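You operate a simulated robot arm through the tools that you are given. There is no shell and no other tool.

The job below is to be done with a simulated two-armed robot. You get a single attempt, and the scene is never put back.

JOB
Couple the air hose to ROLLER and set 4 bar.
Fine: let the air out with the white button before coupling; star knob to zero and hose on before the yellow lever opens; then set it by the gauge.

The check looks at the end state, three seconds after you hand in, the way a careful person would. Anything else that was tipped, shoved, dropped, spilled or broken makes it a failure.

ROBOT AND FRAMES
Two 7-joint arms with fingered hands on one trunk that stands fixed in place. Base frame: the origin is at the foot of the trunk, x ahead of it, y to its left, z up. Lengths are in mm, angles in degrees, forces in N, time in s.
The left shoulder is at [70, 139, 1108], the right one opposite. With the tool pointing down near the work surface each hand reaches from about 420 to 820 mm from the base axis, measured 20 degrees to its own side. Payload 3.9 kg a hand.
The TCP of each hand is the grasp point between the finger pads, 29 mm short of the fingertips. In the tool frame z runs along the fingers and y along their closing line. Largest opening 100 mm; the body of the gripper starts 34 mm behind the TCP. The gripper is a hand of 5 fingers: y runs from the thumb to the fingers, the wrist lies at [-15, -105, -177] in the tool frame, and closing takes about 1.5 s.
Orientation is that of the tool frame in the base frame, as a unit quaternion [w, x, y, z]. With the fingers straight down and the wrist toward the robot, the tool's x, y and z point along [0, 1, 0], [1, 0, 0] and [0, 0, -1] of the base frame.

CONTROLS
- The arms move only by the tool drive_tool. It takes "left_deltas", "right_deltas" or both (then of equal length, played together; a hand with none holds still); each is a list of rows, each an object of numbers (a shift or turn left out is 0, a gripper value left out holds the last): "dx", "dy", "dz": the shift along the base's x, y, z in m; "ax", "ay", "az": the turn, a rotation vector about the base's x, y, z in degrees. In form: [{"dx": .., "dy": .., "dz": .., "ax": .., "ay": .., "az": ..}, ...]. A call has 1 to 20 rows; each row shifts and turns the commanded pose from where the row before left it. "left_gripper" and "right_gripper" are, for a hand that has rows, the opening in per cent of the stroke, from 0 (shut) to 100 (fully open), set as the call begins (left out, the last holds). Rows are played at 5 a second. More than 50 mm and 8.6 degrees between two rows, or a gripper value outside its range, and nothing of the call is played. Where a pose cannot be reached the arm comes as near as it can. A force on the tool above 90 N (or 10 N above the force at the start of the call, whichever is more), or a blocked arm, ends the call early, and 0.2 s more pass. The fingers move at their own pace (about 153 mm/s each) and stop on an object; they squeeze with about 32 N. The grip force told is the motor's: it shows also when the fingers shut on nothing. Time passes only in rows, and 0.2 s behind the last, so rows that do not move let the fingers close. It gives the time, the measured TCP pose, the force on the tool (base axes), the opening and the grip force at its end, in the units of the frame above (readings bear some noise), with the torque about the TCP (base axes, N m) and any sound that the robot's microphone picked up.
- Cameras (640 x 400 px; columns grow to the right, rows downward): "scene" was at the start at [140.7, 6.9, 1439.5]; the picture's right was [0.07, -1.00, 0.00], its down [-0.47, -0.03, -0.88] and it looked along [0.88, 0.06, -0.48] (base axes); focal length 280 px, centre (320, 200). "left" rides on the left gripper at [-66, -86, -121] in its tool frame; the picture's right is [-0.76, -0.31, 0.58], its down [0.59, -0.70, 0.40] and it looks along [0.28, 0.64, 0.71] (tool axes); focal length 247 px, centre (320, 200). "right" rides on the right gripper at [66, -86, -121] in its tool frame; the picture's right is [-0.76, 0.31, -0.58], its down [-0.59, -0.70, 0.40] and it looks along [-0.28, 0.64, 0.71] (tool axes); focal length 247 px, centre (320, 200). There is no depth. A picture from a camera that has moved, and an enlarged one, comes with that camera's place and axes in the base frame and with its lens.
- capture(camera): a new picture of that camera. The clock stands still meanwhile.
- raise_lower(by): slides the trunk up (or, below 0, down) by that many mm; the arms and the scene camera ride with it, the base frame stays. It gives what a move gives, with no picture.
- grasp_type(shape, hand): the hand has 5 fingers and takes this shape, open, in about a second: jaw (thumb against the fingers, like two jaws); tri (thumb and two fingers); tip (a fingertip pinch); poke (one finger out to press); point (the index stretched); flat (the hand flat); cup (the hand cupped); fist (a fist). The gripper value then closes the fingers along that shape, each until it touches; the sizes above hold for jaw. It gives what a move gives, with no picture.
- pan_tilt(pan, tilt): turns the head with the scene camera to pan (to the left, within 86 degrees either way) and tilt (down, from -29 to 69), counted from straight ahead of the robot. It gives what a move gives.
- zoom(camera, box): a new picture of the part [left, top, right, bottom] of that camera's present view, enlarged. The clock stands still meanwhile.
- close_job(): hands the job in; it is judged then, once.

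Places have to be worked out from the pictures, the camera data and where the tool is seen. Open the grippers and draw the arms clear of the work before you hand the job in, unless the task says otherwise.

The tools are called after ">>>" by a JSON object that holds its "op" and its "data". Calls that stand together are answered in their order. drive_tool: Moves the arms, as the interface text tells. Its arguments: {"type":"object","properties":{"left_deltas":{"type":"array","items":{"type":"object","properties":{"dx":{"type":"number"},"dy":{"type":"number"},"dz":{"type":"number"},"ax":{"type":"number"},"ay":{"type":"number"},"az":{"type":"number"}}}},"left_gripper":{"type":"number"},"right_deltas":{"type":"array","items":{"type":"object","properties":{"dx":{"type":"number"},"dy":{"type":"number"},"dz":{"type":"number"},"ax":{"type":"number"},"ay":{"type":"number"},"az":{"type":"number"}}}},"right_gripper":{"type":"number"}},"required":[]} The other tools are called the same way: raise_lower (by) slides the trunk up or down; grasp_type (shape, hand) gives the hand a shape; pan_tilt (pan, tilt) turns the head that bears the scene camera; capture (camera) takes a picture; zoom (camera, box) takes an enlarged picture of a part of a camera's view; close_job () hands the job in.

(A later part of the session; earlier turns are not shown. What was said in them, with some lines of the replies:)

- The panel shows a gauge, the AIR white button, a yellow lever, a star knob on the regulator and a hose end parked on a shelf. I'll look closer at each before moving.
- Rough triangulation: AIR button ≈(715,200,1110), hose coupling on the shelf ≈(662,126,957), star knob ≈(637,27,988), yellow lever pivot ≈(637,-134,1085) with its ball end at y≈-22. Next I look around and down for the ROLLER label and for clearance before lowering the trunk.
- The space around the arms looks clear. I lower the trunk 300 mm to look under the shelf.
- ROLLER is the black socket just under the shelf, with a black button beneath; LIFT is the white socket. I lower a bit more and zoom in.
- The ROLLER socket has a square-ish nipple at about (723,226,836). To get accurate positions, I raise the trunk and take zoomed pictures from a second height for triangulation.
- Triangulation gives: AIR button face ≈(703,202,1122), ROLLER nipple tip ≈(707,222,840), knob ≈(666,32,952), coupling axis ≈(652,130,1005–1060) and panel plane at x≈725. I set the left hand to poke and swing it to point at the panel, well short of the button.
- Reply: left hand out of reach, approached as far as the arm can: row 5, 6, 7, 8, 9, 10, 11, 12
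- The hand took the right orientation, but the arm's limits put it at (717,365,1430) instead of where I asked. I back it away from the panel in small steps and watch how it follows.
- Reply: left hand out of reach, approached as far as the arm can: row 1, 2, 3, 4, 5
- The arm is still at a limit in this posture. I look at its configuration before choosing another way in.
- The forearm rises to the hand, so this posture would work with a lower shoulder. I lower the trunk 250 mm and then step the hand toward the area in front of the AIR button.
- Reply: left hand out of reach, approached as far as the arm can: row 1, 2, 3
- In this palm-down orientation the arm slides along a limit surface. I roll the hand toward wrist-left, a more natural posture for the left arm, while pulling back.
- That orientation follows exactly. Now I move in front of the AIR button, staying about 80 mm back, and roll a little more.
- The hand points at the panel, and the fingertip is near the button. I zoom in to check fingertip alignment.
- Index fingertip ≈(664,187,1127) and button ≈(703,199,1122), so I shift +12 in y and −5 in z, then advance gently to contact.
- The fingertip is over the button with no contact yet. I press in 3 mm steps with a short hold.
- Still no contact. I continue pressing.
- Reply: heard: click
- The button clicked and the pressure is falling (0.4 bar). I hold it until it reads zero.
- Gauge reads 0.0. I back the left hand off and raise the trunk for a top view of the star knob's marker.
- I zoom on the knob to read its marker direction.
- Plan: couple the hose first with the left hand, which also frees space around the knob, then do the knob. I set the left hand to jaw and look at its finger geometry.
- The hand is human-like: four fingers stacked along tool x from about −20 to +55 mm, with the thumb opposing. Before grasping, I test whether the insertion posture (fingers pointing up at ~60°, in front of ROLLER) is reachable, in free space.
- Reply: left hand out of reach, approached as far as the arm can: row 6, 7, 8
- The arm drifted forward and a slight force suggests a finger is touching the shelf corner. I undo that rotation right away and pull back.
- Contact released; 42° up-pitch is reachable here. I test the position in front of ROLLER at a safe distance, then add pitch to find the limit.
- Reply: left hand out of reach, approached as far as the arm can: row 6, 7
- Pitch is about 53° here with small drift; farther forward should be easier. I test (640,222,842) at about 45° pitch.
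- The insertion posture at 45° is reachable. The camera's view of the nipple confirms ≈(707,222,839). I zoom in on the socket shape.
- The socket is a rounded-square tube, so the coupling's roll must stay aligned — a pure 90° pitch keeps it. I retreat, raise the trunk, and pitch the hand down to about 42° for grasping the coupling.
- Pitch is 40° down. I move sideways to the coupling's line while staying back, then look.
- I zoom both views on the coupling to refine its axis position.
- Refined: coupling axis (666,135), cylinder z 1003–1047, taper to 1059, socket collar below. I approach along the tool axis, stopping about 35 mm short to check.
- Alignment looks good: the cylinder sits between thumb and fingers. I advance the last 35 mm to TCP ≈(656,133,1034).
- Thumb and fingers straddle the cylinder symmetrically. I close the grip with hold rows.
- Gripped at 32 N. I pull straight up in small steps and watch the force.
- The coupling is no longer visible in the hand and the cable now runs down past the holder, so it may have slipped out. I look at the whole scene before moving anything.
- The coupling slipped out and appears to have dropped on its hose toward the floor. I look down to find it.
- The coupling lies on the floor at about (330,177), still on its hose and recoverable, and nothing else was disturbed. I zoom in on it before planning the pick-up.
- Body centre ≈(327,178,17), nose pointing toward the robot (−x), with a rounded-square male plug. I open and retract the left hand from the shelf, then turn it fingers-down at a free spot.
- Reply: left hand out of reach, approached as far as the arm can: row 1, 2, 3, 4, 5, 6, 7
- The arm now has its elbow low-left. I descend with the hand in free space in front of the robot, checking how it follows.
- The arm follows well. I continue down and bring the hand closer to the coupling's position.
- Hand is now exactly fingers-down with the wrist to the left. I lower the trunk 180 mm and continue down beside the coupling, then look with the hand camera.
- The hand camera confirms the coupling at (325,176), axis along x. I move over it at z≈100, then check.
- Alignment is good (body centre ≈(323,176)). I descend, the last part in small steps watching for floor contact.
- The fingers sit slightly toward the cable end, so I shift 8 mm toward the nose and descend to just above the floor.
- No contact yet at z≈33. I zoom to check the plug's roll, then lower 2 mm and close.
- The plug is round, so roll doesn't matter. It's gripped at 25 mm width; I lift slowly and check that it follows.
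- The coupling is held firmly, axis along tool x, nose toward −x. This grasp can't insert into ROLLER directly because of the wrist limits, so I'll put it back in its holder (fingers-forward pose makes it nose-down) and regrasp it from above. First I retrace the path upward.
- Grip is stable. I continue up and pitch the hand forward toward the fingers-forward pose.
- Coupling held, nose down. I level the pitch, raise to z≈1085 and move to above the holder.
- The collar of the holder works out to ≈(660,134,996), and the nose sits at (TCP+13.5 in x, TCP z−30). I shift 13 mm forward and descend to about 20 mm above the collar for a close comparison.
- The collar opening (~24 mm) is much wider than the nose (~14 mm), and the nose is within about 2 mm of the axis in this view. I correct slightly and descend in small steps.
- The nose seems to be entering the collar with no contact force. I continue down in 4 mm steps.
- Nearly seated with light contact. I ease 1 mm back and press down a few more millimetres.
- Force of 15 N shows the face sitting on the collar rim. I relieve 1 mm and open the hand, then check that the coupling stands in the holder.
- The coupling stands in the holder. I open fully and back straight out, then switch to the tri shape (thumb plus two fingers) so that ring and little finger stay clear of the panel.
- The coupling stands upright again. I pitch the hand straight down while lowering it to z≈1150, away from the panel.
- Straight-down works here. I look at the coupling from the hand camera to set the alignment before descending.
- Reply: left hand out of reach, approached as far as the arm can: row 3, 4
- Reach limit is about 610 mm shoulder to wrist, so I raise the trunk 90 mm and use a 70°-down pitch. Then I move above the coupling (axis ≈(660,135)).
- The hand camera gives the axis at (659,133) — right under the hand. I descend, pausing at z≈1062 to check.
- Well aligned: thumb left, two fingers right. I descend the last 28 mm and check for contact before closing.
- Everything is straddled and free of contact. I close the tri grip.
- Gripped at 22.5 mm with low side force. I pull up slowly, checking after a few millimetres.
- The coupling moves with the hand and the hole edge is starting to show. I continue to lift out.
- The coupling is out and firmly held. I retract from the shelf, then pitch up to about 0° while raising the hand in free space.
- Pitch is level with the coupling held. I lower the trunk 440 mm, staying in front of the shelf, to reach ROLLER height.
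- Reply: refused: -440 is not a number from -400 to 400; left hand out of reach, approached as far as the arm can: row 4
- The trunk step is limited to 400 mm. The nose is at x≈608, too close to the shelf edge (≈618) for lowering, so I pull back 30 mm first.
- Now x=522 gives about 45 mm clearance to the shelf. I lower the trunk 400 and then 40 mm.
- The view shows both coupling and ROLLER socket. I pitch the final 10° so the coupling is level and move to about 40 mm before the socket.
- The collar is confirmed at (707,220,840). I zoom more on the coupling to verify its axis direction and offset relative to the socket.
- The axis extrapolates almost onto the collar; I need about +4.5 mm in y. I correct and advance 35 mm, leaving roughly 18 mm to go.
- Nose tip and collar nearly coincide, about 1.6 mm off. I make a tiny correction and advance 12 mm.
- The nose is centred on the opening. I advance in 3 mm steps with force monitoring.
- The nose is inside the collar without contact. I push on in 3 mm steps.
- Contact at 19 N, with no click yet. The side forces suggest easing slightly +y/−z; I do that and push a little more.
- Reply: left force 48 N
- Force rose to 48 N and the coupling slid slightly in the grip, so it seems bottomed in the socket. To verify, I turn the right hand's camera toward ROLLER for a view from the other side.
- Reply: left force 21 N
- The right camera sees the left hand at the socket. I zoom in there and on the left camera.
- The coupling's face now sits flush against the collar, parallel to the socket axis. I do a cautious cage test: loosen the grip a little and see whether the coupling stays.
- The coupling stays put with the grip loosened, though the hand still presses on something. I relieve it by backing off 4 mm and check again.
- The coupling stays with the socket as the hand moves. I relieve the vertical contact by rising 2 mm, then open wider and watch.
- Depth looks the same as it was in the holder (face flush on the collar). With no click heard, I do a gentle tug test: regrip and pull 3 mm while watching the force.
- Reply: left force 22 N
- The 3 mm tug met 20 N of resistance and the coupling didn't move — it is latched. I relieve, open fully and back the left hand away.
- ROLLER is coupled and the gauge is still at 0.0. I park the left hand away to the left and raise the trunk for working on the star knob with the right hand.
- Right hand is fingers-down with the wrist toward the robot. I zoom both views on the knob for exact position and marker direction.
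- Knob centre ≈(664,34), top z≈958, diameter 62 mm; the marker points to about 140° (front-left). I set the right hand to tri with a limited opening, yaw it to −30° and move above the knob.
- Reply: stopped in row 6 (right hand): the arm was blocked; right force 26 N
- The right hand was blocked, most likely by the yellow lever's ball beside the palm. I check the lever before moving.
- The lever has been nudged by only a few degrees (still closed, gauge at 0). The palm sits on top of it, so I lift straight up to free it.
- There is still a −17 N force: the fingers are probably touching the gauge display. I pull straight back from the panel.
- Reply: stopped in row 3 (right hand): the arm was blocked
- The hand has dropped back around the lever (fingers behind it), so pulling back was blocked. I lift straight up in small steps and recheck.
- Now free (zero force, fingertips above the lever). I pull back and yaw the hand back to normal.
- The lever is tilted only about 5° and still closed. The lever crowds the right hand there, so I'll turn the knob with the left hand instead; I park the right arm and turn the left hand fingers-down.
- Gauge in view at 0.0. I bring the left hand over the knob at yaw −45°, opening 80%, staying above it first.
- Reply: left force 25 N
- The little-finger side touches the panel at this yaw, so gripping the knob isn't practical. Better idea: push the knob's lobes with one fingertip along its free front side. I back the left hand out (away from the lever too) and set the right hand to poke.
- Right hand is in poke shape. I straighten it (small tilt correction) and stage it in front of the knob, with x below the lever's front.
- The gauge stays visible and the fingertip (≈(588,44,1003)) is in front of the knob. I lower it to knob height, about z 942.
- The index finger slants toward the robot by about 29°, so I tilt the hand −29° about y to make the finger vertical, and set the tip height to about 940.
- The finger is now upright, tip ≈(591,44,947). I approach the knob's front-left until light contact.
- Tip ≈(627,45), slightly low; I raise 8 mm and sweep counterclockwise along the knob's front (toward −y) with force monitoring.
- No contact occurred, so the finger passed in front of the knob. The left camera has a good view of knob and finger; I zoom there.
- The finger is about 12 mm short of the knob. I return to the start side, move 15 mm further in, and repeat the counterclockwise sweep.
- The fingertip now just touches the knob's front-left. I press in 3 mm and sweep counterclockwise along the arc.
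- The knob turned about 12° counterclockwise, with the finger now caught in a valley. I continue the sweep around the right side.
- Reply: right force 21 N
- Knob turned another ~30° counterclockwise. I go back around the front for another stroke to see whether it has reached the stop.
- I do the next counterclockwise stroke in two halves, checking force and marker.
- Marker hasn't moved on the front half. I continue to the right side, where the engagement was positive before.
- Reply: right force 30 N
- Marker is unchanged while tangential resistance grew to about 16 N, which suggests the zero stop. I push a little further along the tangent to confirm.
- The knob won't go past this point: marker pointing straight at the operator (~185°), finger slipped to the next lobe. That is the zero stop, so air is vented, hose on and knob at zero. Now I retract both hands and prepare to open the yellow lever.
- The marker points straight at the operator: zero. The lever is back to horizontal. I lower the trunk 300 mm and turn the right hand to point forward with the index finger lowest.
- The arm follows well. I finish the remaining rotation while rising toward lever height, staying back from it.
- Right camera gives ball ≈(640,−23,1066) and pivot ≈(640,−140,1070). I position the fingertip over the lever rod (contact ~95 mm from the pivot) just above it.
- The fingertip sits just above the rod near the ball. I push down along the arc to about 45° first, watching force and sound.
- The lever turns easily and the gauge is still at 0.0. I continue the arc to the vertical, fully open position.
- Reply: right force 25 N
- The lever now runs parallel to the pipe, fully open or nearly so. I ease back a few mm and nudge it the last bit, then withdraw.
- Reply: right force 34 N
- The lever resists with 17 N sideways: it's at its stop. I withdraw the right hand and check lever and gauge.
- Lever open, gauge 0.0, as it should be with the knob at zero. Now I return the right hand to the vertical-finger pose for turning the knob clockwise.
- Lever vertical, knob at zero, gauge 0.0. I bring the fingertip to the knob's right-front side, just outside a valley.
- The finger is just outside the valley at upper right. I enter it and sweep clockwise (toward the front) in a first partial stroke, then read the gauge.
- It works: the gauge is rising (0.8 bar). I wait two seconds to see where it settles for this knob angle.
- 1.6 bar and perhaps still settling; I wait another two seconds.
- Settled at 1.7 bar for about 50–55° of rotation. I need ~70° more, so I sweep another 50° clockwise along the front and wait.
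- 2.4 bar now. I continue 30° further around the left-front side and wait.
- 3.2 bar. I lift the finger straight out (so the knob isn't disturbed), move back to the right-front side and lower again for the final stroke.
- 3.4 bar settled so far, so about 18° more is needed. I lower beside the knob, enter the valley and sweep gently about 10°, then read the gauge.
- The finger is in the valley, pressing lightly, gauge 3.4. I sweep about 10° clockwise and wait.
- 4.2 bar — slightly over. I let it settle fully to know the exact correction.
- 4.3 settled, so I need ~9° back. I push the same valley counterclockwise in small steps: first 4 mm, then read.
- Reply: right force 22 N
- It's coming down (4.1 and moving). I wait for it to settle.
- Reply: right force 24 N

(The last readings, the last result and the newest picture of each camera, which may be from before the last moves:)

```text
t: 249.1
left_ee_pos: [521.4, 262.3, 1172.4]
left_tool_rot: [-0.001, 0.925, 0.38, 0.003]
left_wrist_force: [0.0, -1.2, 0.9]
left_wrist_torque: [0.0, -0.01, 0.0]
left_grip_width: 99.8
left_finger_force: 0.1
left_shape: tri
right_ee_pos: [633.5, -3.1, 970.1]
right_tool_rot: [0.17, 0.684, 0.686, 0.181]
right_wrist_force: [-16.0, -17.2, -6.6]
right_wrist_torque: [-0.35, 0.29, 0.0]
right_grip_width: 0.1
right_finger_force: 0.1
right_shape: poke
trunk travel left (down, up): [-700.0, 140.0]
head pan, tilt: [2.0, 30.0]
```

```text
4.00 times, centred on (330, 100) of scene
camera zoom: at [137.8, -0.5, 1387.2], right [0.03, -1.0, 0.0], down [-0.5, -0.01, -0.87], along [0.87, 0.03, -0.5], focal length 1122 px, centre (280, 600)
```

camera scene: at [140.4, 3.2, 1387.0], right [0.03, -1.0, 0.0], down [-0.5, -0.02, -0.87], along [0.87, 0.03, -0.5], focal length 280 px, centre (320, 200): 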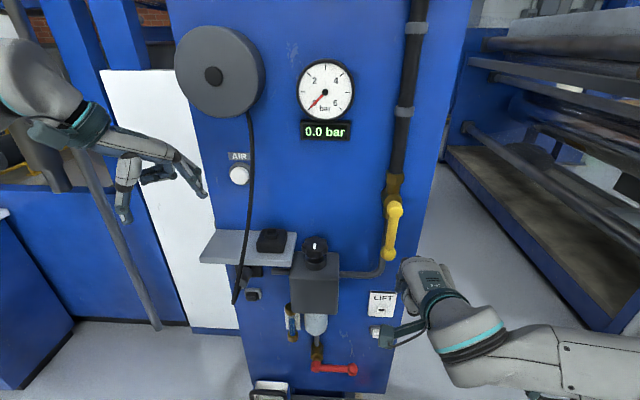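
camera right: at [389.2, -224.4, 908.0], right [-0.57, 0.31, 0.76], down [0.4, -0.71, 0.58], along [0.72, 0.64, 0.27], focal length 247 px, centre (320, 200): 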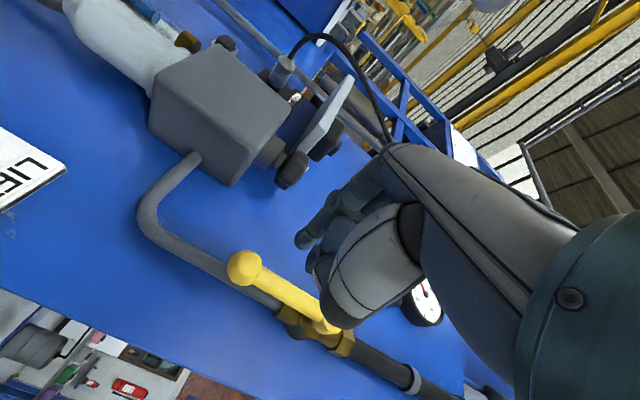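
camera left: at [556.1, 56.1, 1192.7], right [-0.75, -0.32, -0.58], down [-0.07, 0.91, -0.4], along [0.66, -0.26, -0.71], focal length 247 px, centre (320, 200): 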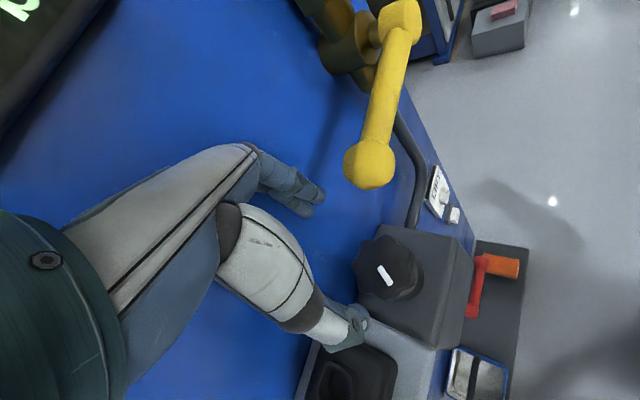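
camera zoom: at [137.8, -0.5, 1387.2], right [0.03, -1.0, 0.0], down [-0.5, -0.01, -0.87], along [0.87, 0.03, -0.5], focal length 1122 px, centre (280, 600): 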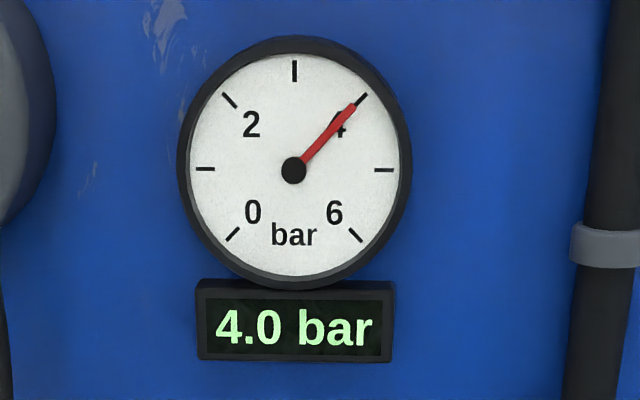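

4.0 bar. The contact force is purely radial, so I back the finger out radially, lift away, and confirm the reading.

>>> {"op": "drive_tool", "data": {"right_deltas": [{"dx": -0.002, "dy": -0.0022}, {"dx": -0.003, "dy": -0.0033}, {"dx": -0.005, "dy": -0.0055}, {"dx": -0.01, "dy": -0.01}, {"dx": -0.03, "dy": -0.02}, {"dx": -0.03, "dy": -0.03}, {"dx": -0.03, "dy": -0.03}, {}, {}, {}, {}]}}

>>> {"op": "zoom", "data": {"camera": "scene", "box": [280, 50, 380, 150]}}

>>> {"op": "capture", "data": {"camera": "scene"}}

```text
t: 251.5
left_ee_pos: [523.6, 264.9, 1169.7]
left_tool_rot: [0.0, 0.925, 0.38, 0.0]
left_wrist_force: [0.1, -0.3, -0.6]
left_wrist_torque: [-0.02, -0.03, -0.02]
left_grip_width: 100.0
left_finger_force: 0.1
left_shape: tri
right_ee_pos: [525.7, -102.1, 969.9]
right_tool_rot: [0.171, 0.684, 0.686, 0.179]
right_wrist_force: [-0.2, 0.2, 0.5]
right_wrist_torque: [0.03, -0.02, -0.02]
right_grip_width: 0.1
right_finger_force: 0.0
right_shape: poke
trunk travel left (down, up): [-700.0, 140.0]
head pan, tilt: [2.0, 30.0]
```

```text
4.00 times, centred on (330, 100) of scene
camera zoom: at [140.4, 3.5, 1386.9], right [0.04, -1.0, 0.0], down [-0.5, -0.02, -0.87], along [0.87, 0.03, -0.5], focal length 1122 px, centre (280, 600)
```

zoom: 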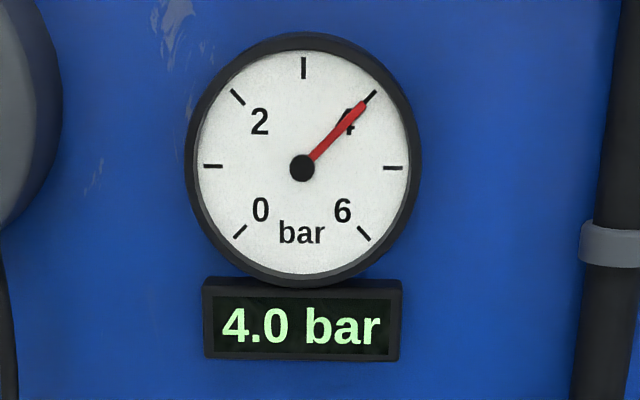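

```text
taken
camera scene: at [140.4, 3.5, 1386.9], right [0.04, -1.0, 0.0], down [-0.5, -0.02, -0.87], along [0.87, 0.03, -0.5], focal length 280 px, centre (320, 200)
```

scene: 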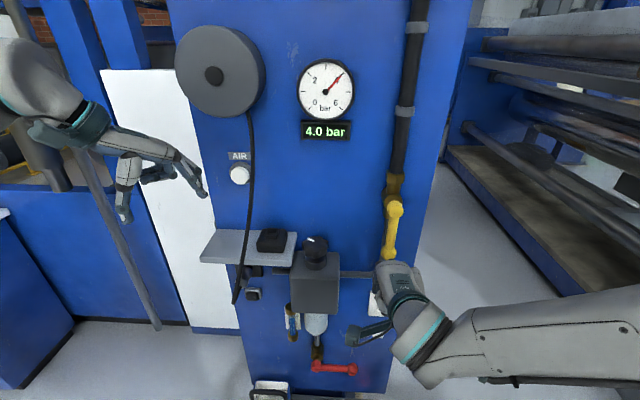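

The gauge holds 4.0 bar with the hand away. I draw both arms clear, open the right hand, and do a last full check.

>>> {"op": "drive_tool", "data": {"right_deltas": [{"dx": -0.02, "dy": -0.03, "dz": 0.02}, {"dx": -0.02, "dy": -0.03, "dz": 0.03}, {"dx": -0.01, "dy": -0.03, "dz": 0.03}, {"dz": 0.03}, {}]}}

>>> {"op": "drive_tool", "data": {"left_deltas": [{"dx": -0.03, "dy": 0.02}, {"dx": -0.03, "dy": 0.03}, {"dx": -0.03, "dy": 0.03}, {}]}}

>>> {"op": "grasp_type", "data": {"hand": "right", "shape": "jaw"}}

>>> {"op": "grasp_type", "data": {"hand": "left", "shape": "jaw"}}

>>> {"op": "pan_tilt", "data": {"pan": 4, "tilt": 40}}

>>> {"op": "capture", "data": {"camera": "scene"}}

>>> {"op": "zoom", "data": {"camera": "scene", "box": [200, 130, 340, 270]}}

>>> {"op": "pan_tilt", "data": {"pan": 4, "tilt": 25}}

>>> {"op": "zoom", "data": {"camera": "scene", "box": [260, 20, 420, 250]}}

```text
t: 252.7
left_ee_pos: [524.3, 263.8, 1170.4]
left_tool_rot: [0.0, 0.925, 0.381, 0.0]
left_wrist_force: [0.0, -0.5, 0.0]
left_wrist_torque: [0.0, 0.02, 0.0]
left_grip_width: 99.9
left_finger_force: 0.0
left_shape: tri
right_ee_pos: [480.6, -191.0, 1080.7]
right_tool_rot: [0.169, 0.685, 0.686, 0.179]
right_wrist_force: [0.4, 0.7, 0.3]
right_wrist_torque: [0.02, 0.0, 0.03]
right_grip_width: 0.0
right_finger_force: 0.1
right_shape: poke
right hand out of reach, approached as far as the arm can: row 2
trunk travel left (down, up): [-700.0, 140.0]
head pan, tilt: [2.0, 30.0]
```

```text
t: 253.7
left_ee_pos: [433.5, 346.5, 1168.2]
left_tool_rot: [0.0, 0.925, 0.381, 0.001]
left_wrist_force: [-0.5, 0.1, -0.3]
left_wrist_torque: [0.0, -0.03, -0.02]
left_grip_width: 99.9
left_finger_force: 0.0
left_shape: tri
right_ee_pos: [480.9, -191.3, 1080.5]
right_tool_rot: [0.169, 0.684, 0.687, 0.179]
right_wrist_force: [-0.1, -0.6, 0.7]
right_wrist_torque: [0.02, -0.03, -0.04]
right_grip_width: 0.0
right_finger_force: 0.1
right_shape: poke
trunk travel left (down, up): [-700.0, 140.0]
head pan, tilt: [2.0, 30.0]
```

```text
t: 254.6
left_ee_pos: [434.7, 346.3, 1167.5]
left_tool_rot: [-0.001, 0.925, 0.38, 0.002]
left_wrist_force: [0.9, -0.3, -0.6]
left_wrist_torque: [0.0, -0.03, -0.01]
left_grip_width: 99.9
left_finger_force: 0.0
left_shape: tri
right_ee_pos: [481.4, -189.7, 1080.1]
right_tool_rot: [0.171, 0.684, 0.686, 0.18]
right_wrist_force: [0.4, -0.5, -0.8]
right_wrist_torque: [0.0, -0.03, -0.01]
right_grip_width: 100.1
right_finger_force: 0.0
right_shape: jaw
trunk travel left (down, up): [-700.0, 140.0]
head pan, tilt: [2.0, 30.0]
```

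```text
t: 255.5
left_ee_pos: [434.0, 346.4, 1168.1]
left_tool_rot: [0.0, 0.925, 0.381, 0.001]
left_wrist_force: [0.6, 0.4, -0.3]
left_wrist_torque: [0.03, -0.03, -0.02]
left_grip_width: 100.0
left_finger_force: 0.0
left_shape: jaw
right_ee_pos: [478.8, -190.5, 1081.0]
right_tool_rot: [0.171, 0.684, 0.686, 0.179]
right_wrist_force: [-0.3, -0.2, 0.2]
right_wrist_torque: [0.0, -0.03, -0.02]
right_grip_width: 100.0
right_finger_force: 0.1
right_shape: jaw
trunk travel left (down, up): [-700.0, 140.0]
head pan, tilt: [2.0, 30.0]
```

```text
t: 256.2
left_ee_pos: [433.3, 346.6, 1168.5]
left_tool_rot: [0.0, 0.925, 0.38, 0.001]
left_wrist_force: [-0.1, -0.5, 0.1]
left_wrist_torque: [0.01, 0.0, 0.02]
left_grip_width: 99.6
left_finger_force: 0.0
left_shape: jaw
right_ee_pos: [480.1, -190.3, 1081.4]
right_tool_rot: [0.171, 0.684, 0.686, 0.18]
right_wrist_force: [0.1, 0.3, -0.4]
right_wrist_torque: [0.02, 0.05, 0.01]
right_grip_width: 99.8
right_finger_force: 0.1
right_shape: jaw
trunk travel left (down, up): [-700.0, 140.0]
head pan, tilt: [4.0, 40.0]
```

```text
taken
camera scene: at [134.7, 6.1, 1371.7], right [0.07, -1.0, 0.0], down [-0.64, -0.04, -0.77], along [0.76, 0.05, -0.64], focal length 280 px, centre (320, 200)
```

scene: 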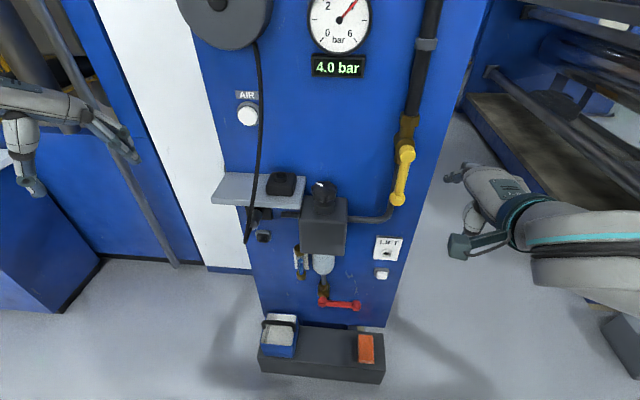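

```text
2.86 times, centred on (270, 200) of scene
camera zoom: at [134.7, 6.1, 1371.7], right [0.07, -1.0, 0.0], down [-0.64, -0.04, -0.77], along [0.76, 0.05, -0.64], focal length 802 px, centre (463, 200)
```

zoom: 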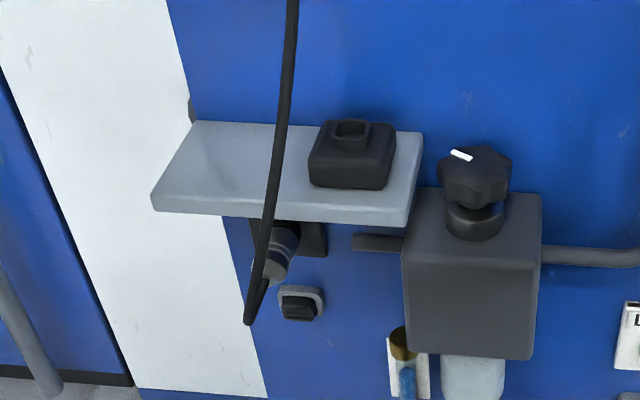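

```text
t: 257.0
left_ee_pos: [433.8, 346.6, 1169.2]
left_tool_rot: [0.0, 0.925, 0.381, 0.001]
left_wrist_force: [0.1, -0.4, -0.3]
left_wrist_torque: [0.01, 0.01, 0.02]
left_grip_width: 100.1
left_finger_force: 0.0
left_shape: jaw
right_ee_pos: [479.6, -190.3, 1080.9]
right_tool_rot: [0.17, 0.684, 0.686, 0.18]
right_wrist_force: [0.3, 0.9, 0.5]
right_wrist_torque: [-0.01, 0.0, 0.02]
right_grip_width: 100.1
right_finger_force: 0.0
right_shape: jaw
trunk travel left (down, up): [-700.0, 140.0]
head pan, tilt: [4.0, 25.0]
```

```text
1.74 times, centred on (340, 135) of scene
camera zoom: at [141.8, 6.6, 1394.9], right [0.07, -1.0, 0.0], down [-0.42, -0.03, -0.91], along [0.9, 0.06, -0.42], focal length 488 px, centre (285, 313)
```

zoom: 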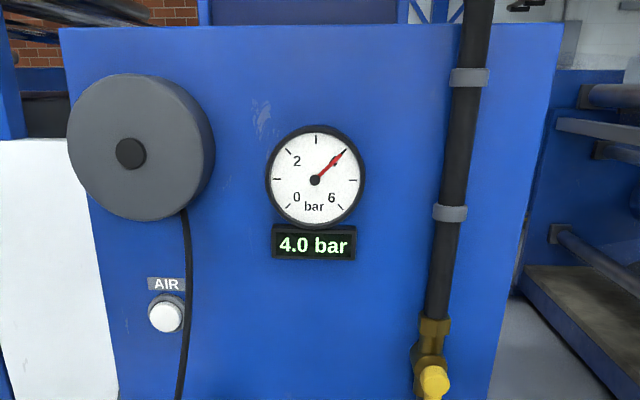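

All checks pass: the hose is in ROLLER, the yellow lever is open, the gauge is steady at 4.0 bar, the red drain lever, tray and boxes are untouched, and both arms are clear with hands open. I hand in the job.

>>> {"op": "close_job", "data": {}}

```text
The job is handed in.
```

The air hose is coupled to ROLLER and the gauge reads a steady 4.0 bar. The job is handed in, but no result came back.

- **Order followed:** I held the white AIR button until the gauge read 0.0, then coupled the hose and turned the star knob back to its zero stop. Only then did I open the yellow lever fully and set the pressure by the gauge.
- **Coupling:** it held against a 20 N pull, though I heard no click when it went in.
- **Slips on the way:**
  - **Hose end:** it slipped out of the left hand once and fell to the floor. I picked it up, set it back in its holder and took a new grip.
  - **Lever knock:** before the knob was at zero, the right hand knocked the yellow lever a few degrees. The gauge stayed at 0.0.
  - **Light contacts:** the hands also touched the shelf, the panel and probably the gauge display. I saw no damage.
- **Left as found:** the red lever, the tray and the boxes look untouched. Both arms are clear with the hands open.
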